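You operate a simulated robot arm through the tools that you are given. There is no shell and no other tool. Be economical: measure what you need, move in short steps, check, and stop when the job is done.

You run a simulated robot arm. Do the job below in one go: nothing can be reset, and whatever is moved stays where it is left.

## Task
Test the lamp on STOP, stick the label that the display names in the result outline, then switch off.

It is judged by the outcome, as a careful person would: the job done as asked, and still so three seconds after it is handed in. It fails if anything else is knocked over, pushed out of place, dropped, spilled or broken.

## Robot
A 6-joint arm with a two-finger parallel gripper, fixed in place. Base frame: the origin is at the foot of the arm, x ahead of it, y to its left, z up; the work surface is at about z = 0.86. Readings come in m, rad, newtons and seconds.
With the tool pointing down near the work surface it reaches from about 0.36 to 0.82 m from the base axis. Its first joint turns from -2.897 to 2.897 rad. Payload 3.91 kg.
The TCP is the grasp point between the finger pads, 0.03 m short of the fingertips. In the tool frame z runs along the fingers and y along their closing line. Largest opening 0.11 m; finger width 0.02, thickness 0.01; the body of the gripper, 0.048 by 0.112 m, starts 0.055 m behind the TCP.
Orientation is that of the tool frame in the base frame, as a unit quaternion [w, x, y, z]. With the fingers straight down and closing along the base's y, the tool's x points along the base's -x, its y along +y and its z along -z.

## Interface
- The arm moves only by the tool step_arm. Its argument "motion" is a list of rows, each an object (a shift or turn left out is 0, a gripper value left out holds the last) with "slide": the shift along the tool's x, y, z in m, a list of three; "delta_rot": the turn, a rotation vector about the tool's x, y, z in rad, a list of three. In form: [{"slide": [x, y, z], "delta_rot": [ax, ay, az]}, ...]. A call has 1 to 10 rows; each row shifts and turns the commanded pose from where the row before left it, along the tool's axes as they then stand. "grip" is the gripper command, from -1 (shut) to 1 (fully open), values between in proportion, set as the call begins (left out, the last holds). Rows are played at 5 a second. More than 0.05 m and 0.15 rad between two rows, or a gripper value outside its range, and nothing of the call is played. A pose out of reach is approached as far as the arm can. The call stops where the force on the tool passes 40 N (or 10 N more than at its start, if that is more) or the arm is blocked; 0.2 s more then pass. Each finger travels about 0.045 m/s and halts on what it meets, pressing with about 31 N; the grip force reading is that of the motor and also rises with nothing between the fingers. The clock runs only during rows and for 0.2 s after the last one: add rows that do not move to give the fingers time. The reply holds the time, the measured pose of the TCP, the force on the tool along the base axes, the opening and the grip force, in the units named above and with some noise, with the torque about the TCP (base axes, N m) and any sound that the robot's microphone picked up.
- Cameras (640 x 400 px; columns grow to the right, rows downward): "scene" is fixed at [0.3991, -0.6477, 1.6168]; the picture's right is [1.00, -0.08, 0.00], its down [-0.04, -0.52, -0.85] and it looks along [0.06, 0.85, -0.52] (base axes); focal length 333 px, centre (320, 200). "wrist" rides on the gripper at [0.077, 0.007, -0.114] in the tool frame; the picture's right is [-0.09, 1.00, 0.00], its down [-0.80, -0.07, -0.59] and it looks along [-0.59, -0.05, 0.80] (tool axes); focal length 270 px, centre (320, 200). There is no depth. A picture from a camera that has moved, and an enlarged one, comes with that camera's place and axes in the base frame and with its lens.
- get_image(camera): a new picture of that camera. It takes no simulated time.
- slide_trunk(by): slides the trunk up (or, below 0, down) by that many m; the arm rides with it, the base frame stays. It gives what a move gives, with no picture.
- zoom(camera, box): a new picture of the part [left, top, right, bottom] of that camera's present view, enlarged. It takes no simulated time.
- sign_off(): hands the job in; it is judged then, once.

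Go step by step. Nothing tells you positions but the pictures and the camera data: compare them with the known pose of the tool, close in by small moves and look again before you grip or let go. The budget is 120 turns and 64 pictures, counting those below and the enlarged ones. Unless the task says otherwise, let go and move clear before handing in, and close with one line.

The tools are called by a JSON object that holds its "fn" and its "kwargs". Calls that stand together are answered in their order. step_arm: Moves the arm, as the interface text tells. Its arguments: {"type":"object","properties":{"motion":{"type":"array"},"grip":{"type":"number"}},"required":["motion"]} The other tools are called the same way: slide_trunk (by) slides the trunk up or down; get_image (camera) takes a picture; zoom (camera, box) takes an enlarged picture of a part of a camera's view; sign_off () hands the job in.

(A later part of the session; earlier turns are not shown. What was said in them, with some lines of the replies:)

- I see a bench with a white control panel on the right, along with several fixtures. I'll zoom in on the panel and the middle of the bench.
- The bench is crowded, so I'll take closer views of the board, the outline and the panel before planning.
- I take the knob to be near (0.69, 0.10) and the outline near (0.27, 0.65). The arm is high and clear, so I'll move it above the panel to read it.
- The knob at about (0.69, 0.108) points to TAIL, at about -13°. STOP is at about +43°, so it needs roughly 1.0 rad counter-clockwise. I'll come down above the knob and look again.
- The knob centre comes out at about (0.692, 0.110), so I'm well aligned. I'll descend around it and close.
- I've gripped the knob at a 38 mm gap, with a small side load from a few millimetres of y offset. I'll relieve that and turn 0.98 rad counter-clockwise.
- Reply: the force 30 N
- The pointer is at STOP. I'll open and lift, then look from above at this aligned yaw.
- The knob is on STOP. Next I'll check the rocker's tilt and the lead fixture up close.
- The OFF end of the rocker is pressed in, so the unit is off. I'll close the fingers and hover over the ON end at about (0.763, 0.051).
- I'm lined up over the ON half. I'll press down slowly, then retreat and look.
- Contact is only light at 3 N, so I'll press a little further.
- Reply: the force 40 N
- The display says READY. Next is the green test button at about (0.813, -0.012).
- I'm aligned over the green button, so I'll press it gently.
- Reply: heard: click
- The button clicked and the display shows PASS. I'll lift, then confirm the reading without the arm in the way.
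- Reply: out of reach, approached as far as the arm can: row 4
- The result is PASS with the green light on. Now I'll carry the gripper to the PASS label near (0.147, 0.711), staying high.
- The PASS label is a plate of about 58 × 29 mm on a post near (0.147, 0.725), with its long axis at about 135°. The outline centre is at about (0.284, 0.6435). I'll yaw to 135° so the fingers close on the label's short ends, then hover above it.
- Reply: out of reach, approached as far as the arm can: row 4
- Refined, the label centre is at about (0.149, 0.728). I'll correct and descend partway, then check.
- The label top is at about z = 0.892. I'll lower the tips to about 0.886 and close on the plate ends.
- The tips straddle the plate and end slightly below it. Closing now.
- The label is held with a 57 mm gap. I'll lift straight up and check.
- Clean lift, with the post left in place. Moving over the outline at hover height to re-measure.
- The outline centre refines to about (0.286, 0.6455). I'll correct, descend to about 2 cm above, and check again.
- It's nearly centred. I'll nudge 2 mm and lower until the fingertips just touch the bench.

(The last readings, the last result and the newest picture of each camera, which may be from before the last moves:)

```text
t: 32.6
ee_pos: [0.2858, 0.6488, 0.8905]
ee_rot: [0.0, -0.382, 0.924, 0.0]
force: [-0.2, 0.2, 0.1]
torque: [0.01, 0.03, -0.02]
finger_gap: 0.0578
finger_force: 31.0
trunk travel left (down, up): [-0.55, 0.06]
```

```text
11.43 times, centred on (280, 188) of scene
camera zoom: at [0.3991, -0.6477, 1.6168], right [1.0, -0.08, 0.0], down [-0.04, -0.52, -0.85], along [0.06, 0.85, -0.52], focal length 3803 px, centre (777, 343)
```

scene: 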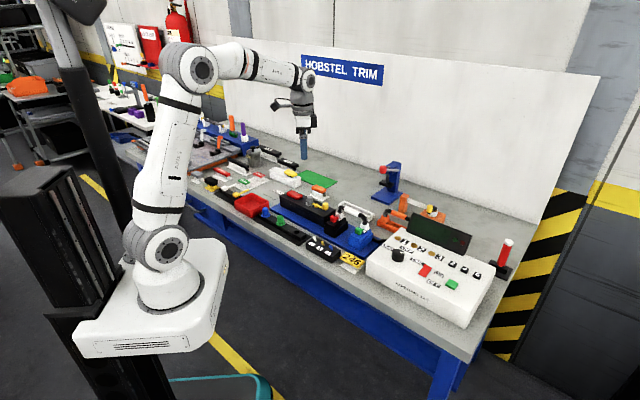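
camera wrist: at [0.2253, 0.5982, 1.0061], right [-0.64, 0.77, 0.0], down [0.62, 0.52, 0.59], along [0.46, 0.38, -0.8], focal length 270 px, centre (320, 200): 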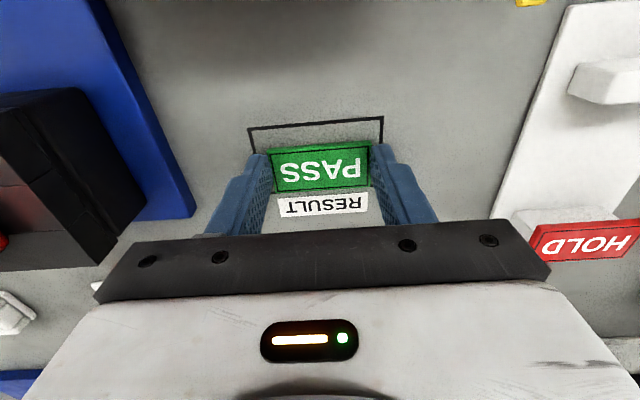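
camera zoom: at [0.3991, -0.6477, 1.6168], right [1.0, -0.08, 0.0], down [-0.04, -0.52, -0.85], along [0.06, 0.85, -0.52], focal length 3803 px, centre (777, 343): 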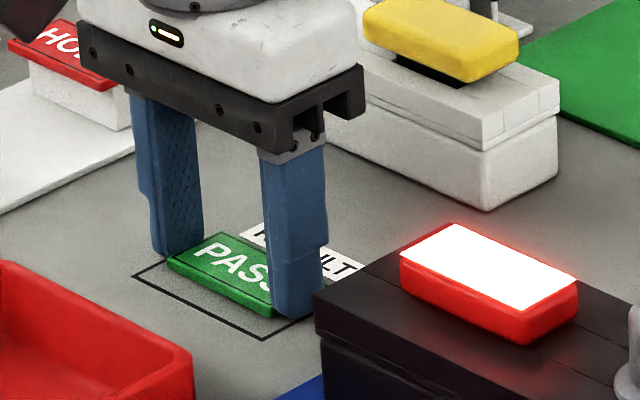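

No contact yet. The label sits 2–3 mm towards the RESULT tag, so I'll nudge it back and lower the last bit.

{"fn": "step_arm", "kwargs": {"motion": [{"slide": [0.0025, -0.0018, 0]}, {"slide": [0, 0, 0.0012]}, {"slide": [0, 0, 0.001]}, {}]}}

```text
t: 33.6
ee_pos: [0.2843, 0.6446, 0.8901]
ee_rot: [0.001, -0.383, 0.924, 0.001]
force: [0.8, 1.0, 8.0]
torque: [-0.18, -0.19, -0.02]
finger_gap: 0.0577
finger_force: 31.0
trunk travel left (down, up): [-0.55, 0.06]
```

The tips are on the bench at 8 N. I'll release and rise.

{"fn": "step_arm", "kwargs": {"motion": [{}, {}, {}, {"slide": [0, 0, -0.03]}, {"slide": [0, 0, -0.04]}, {"slide": [0, 0, -0.03]}, {}], "grip": 0.36}}

{"fn": "get_image", "kwargs": {"camera": "wrist"}}

{"fn": "zoom", "kwargs": {"camera": "scene", "box": [240, 160, 310, 210]}}

```text
t: 35.2
ee_pos: [0.2857, 0.6459, 0.9898]
ee_rot: [0.0, -0.382, 0.924, 0.0]
force: [0.2, 0.6, 0.3]
torque: [0.02, 0.01, 0.0]
finger_gap: 0.0747
finger_force: 0.1
trunk travel left (down, up): [-0.55, 0.06]
```

```text
18 pictures are left
camera wrist: at [0.2248, 0.5957, 1.1043], right [-0.64, 0.77, 0.0], down [0.62, 0.52, 0.59], along [0.46, 0.38, -0.8], focal length 270 px, centre (320, 200)
```

wrist: 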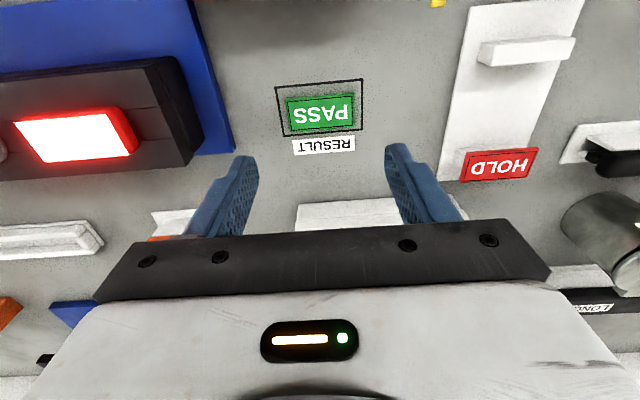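

```text
8.00 times, centred on (275, 185) of scene
camera zoom: at [0.3991, -0.6477, 1.6168], right [1.0, -0.08, 0.0], down [-0.04, -0.52, -0.85], along [0.06, 0.85, -0.52], focal length 2662 px, centre (680, 320)
```

zoom: 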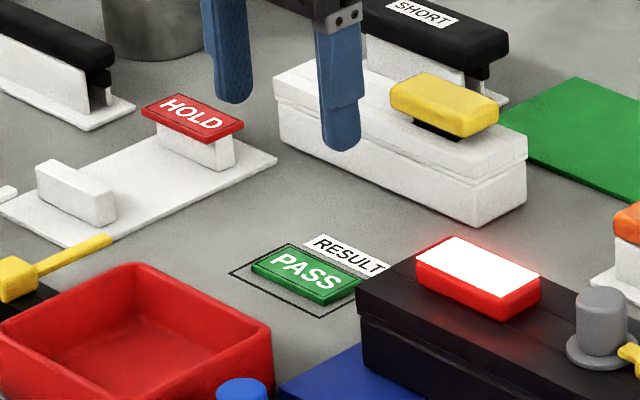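

{"fn": "zoom", "kwargs": {"camera": "wrist", "box": [260, 65, 380, 165]}}

```text
4.00 times, centred on (320, 115) of wrist
camera zoom: at [0.2248, 0.5957, 1.1043], right [-0.64, 0.77, 0.0], down [0.62, 0.52, 0.59], along [0.46, 0.38, -0.8], focal length 1081 px, centre (320, 540)
```

zoom: 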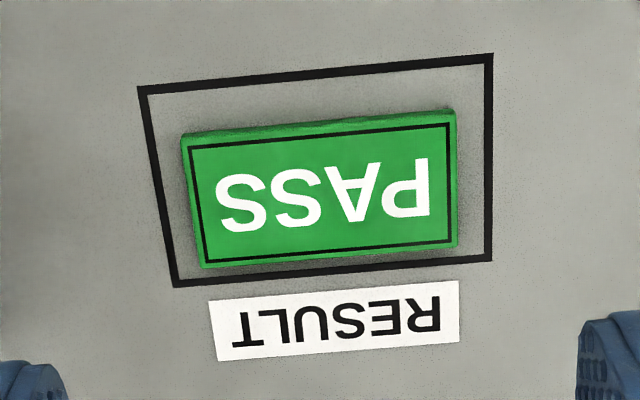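

The label lies fully inside the outline. To stick it properly I'll close the fingers and press lightly on its centre.

{"fn": "step_arm", "kwargs": {"motion": [{"slide": [-0.0015, 0, 0]}, {}, {}, {}, {"slide": [0, 0, 0.04]}, {"slide": [0, 0, 0.04]}, {"slide": [0, 0, 0.01]}, {}], "grip": -1}}

{"fn": "step_arm", "kwargs": {"motion": [{"slide": [0, 0, 0.003]}, {"slide": [0, 0, 0.003]}, {}]}}

```text
t: 37.0
ee_pos: [0.2862, 0.646, 0.8988]
ee_rot: [-0.001, -0.383, 0.924, 0.0]
force: [-0.5, -0.2, -0.4]
torque: [0.02, -0.01, -0.02]
finger_gap: 0.0001
finger_force: 31.0
trunk travel left (down, up): [-0.55, 0.06]
```

```text
t: 37.8
ee_pos: [0.2864, 0.6453, 0.8954]
ee_rot: [0.001, -0.382, 0.924, 0.001]
force: [-0.3, 0.3, 8.1]
torque: [0.03, 0.05, -0.02]
finger_gap: 0.0001
finger_force: 30.6
trunk travel left (down, up): [-0.55, 0.06]
```

Pressed at about 8 N. I'll add a touch more, rise, check the label, and travel back towards the panel to switch off.

{"fn": "step_arm", "kwargs": {"motion": [{"slide": [0, 0, 0.001]}, {}, {"slide": [0, 0, -0.03]}, {"slide": [0, 0, -0.045]}, {"slide": [0, 0, -0.05]}, {"slide": [0, 0, -0.05]}, {"slide": [0, 0, -0.05]}, {"slide": [0, 0, -0.02]}, {}]}}

{"fn": "get_image", "kwargs": {"camera": "wrist"}}

{"fn": "step_arm", "kwargs": {"motion": [{"slide": [0.0067, -0.0474, 0]}, {"slide": [0.0067, -0.0474, 0]}, {"slide": [0.0067, -0.0474, 0]}, {"slide": [0.0067, -0.0474, 0]}, {"slide": [0.0067, -0.0474, 0]}, {"slide": [0.0067, -0.0474, 0]}, {"slide": [0.0067, -0.0474, 0]}, {"slide": [0.0067, -0.0474, 0]}, {}]}}

{"fn": "step_arm", "kwargs": {"motion": [{"slide": [0.0067, -0.0474, 0]}, {"slide": [0.0067, -0.0474, 0]}, {"slide": [0.0067, -0.0474, 0]}, {"slide": [0.0067, -0.0474, 0]}, {"slide": [0.0067, -0.0474, 0]}, {"slide": [0.0067, -0.0474, 0]}, {"slide": [0.0067, -0.0474, 0]}, {"slide": [0.0067, -0.0474, 0]}, {}]}}

{"fn": "get_image", "kwargs": {"camera": "wrist"}}

```text
t: 39.8
ee_pos: [0.2851, 0.6465, 1.1371]
ee_rot: [0.0, -0.383, 0.924, 0.0]
force: [0.0, -0.1, 0.7]
torque: [0.0, -0.02, 0.0]
finger_gap: 0.0
finger_force: 31.2
trunk travel left (down, up): [-0.55, 0.06]
```

```text
15 pictures are left
camera wrist: at [0.2247, 0.5957, 1.2516], right [-0.64, 0.77, 0.0], down [0.62, 0.52, 0.59], along [0.46, 0.38, -0.8], focal length 270 px, centre (320, 200)
```

wrist: 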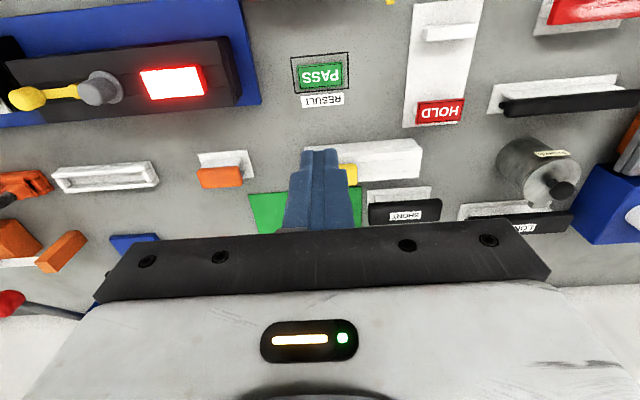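

```text
t: 41.8
ee_pos: [0.517, 0.3424, 1.1363]
ee_rot: [0.0, -0.383, 0.924, 0.001]
force: [0.1, 0.7, 0.0]
torque: [0.03, 0.03, 0.01]
finger_gap: 0.0
finger_force: 30.6
trunk travel left (down, up): [-0.55, 0.06]
```

```text
t: 43.8
ee_pos: [0.7462, 0.0333, 1.1373]
ee_rot: [0.0, -0.383, 0.924, -0.001]
force: [-0.9, 0.0, -0.9]
torque: [0.0, 0.0, 0.0]
finger_gap: 0.0
finger_force: 30.6
trunk travel left (down, up): [-0.55, 0.06]
```

```text
14 pictures are left
camera wrist: at [0.6868, -0.0159, 1.2526], right [-0.64, 0.77, 0.0], down [0.62, 0.52, 0.59], along [0.46, 0.38, -0.8], focal length 270 px, centre (320, 200)
```

wrist: 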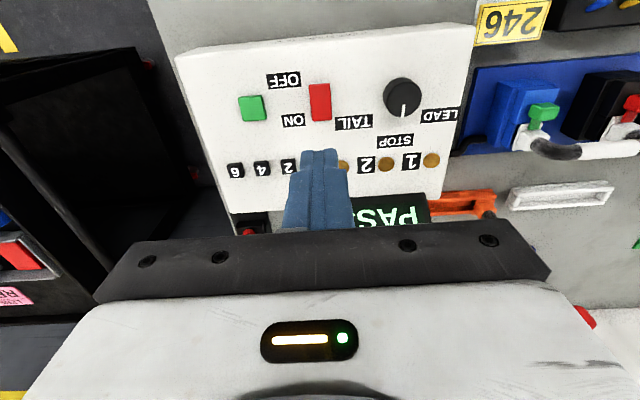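

The label stayed put. Now I'm above the OFF half of the rocker, and I'll press it the same way as ON.

{"fn": "step_arm", "kwargs": {"motion": [{"slide": [-0.001, -0.001, 0.045]}, {"slide": [0, 0, 0.045]}, {"slide": [0, 0, 0.045]}, {}]}}

{"fn": "get_image", "kwargs": {"camera": "wrist"}}

```text
t: 44.8
ee_pos: [0.7494, 0.0327, 1.0019]
ee_rot: [0.0, -0.382, 0.924, 0.0]
force: [1.6, 0.0, 0.9]
torque: [0.03, -0.03, 0.04]
finger_gap: 0.0
finger_force: 30.8
trunk travel left (down, up): [-0.55, 0.06]
```

```text
13 pictures are left
camera wrist: at [0.6885, -0.0173, 1.1168], right [-0.64, 0.77, 0.0], down [0.62, 0.52, 0.59], along [0.46, 0.38, -0.8], focal length 270 px, centre (320, 200)
```

wrist: 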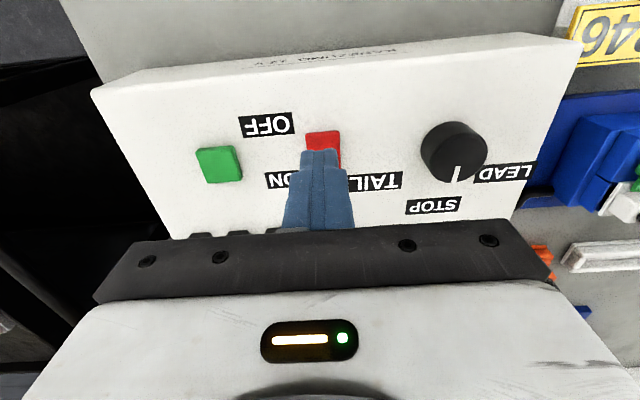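

I'm about 9 mm from the OFF end. I'll shift 2 mm outward and press.

{"fn": "step_arm", "kwargs": {"motion": [{"slide": [0.002, 0, 0.015]}, {"slide": [0, 0, 0.01]}, {"slide": [0, 0, 0.004]}, {"slide": [0, 0, 0.003]}, {"slide": [0, 0, 0.003]}, {"slide": [0, 0, 0.003]}, {}]}}

{"fn": "zoom", "kwargs": {"camera": "scene", "box": [375, 205, 505, 306]}}

```text
t: 46.4
ee_pos: [0.7462, 0.0317, 0.9673]
ee_rot: [0.003, -0.382, 0.924, 0.0]
force: [2.2, -1.5, 22.9]
torque: [0.18, -0.22, -0.29]
finger_gap: 0.0
finger_force: 30.8
trunk travel left (down, up): [-0.55, 0.06]
```

```text
3.96 times, centred on (440, 256) of scene
camera zoom: at [0.3991, -0.6477, 1.6168], right [1.0, -0.08, 0.0], down [-0.04, -0.52, -0.85], along [0.06, 0.85, -0.52], focal length 1318 px, centre (-155, -20)
```

zoom: 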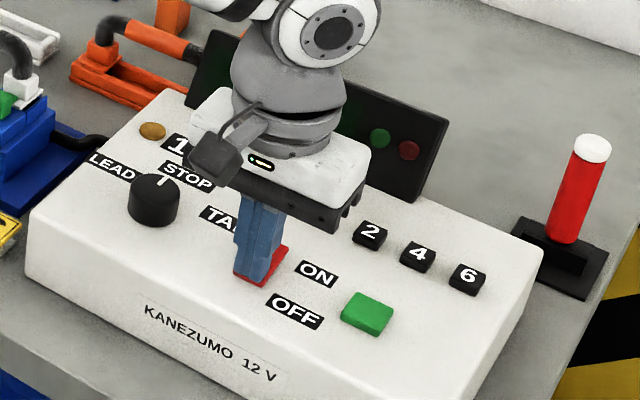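

The green light is out. I'll rise clear and verify everything.

{"fn": "step_arm", "kwargs": {"motion": [{"slide": [0, 0, -0.04]}, {"slide": [0, 0, -0.05]}, {"slide": [0, 0, -0.05]}, {"slide": [0, 0, -0.03]}, {"slide": [0.035, 0.035, 0]}, {"slide": [0.035, 0.035, 0]}, {"slide": [0.035, 0.035, 0]}, {}, {}]}}

{"fn": "get_image", "kwargs": {"camera": "scene"}}

{"fn": "zoom", "kwargs": {"camera": "scene", "box": [375, 205, 505, 306]}}

{"fn": "zoom", "kwargs": {"camera": "scene", "box": [240, 160, 310, 210]}}

```text
t: 48.4
ee_pos: [0.5994, 0.0312, 1.133]
ee_rot: [0.0, -0.383, 0.924, 0.0]
force: [0.5, 0.4, 0.0]
torque: [-0.02, 0.02, 0.0]
finger_gap: 0.0
finger_force: 31.4
trunk travel left (down, up): [-0.55, 0.06]
```

```text
11 pictures are left
```

scene: 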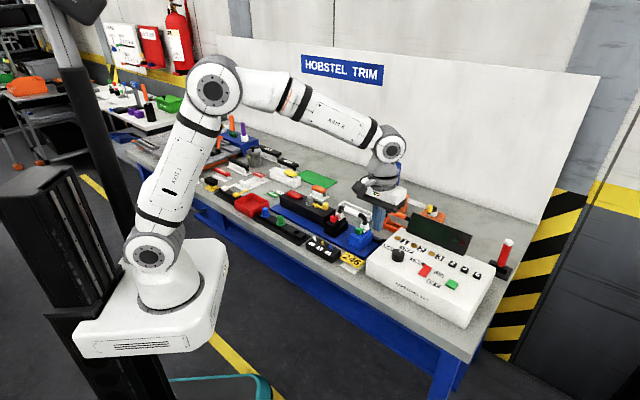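

```text
3.96 times, centred on (440, 256) of scene
camera zoom: at [0.3991, -0.6477, 1.6168], right [1.0, -0.08, 0.0], down [-0.04, -0.52, -0.85], along [0.06, 0.85, -0.52], focal length 1318 px, centre (-155, -20)
```

zoom: 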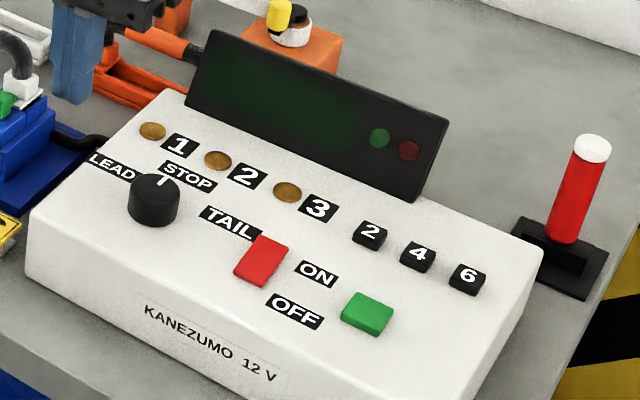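

```text
8.00 times, centred on (275, 185) of scene
camera zoom: at [0.3991, -0.6477, 1.6168], right [1.0, -0.08, 0.0], down [-0.04, -0.52, -0.85], along [0.06, 0.85, -0.52], focal length 2662 px, centre (680, 320)
```

zoom: 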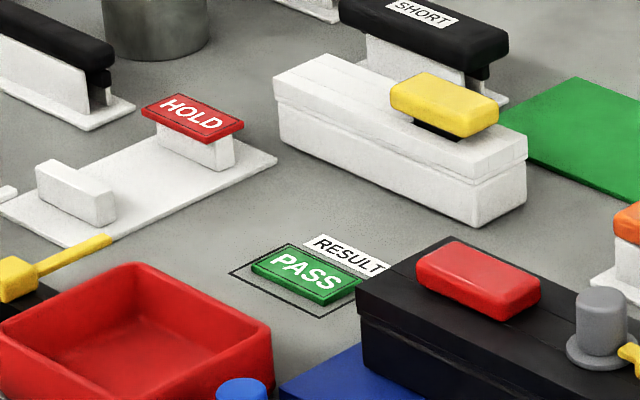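

The display and lamp are off, the rocker is at OFF, the PASS label lies in the outline, and the arm is clear with nothing else disturbed. Handing in.

{"fn": "sign_off", "kwargs": {}}

```text
The job is handed in.
```

The lamp was tested on STOP and showed PASS; the PASS label is stuck in the result outline and the tester is switched off.
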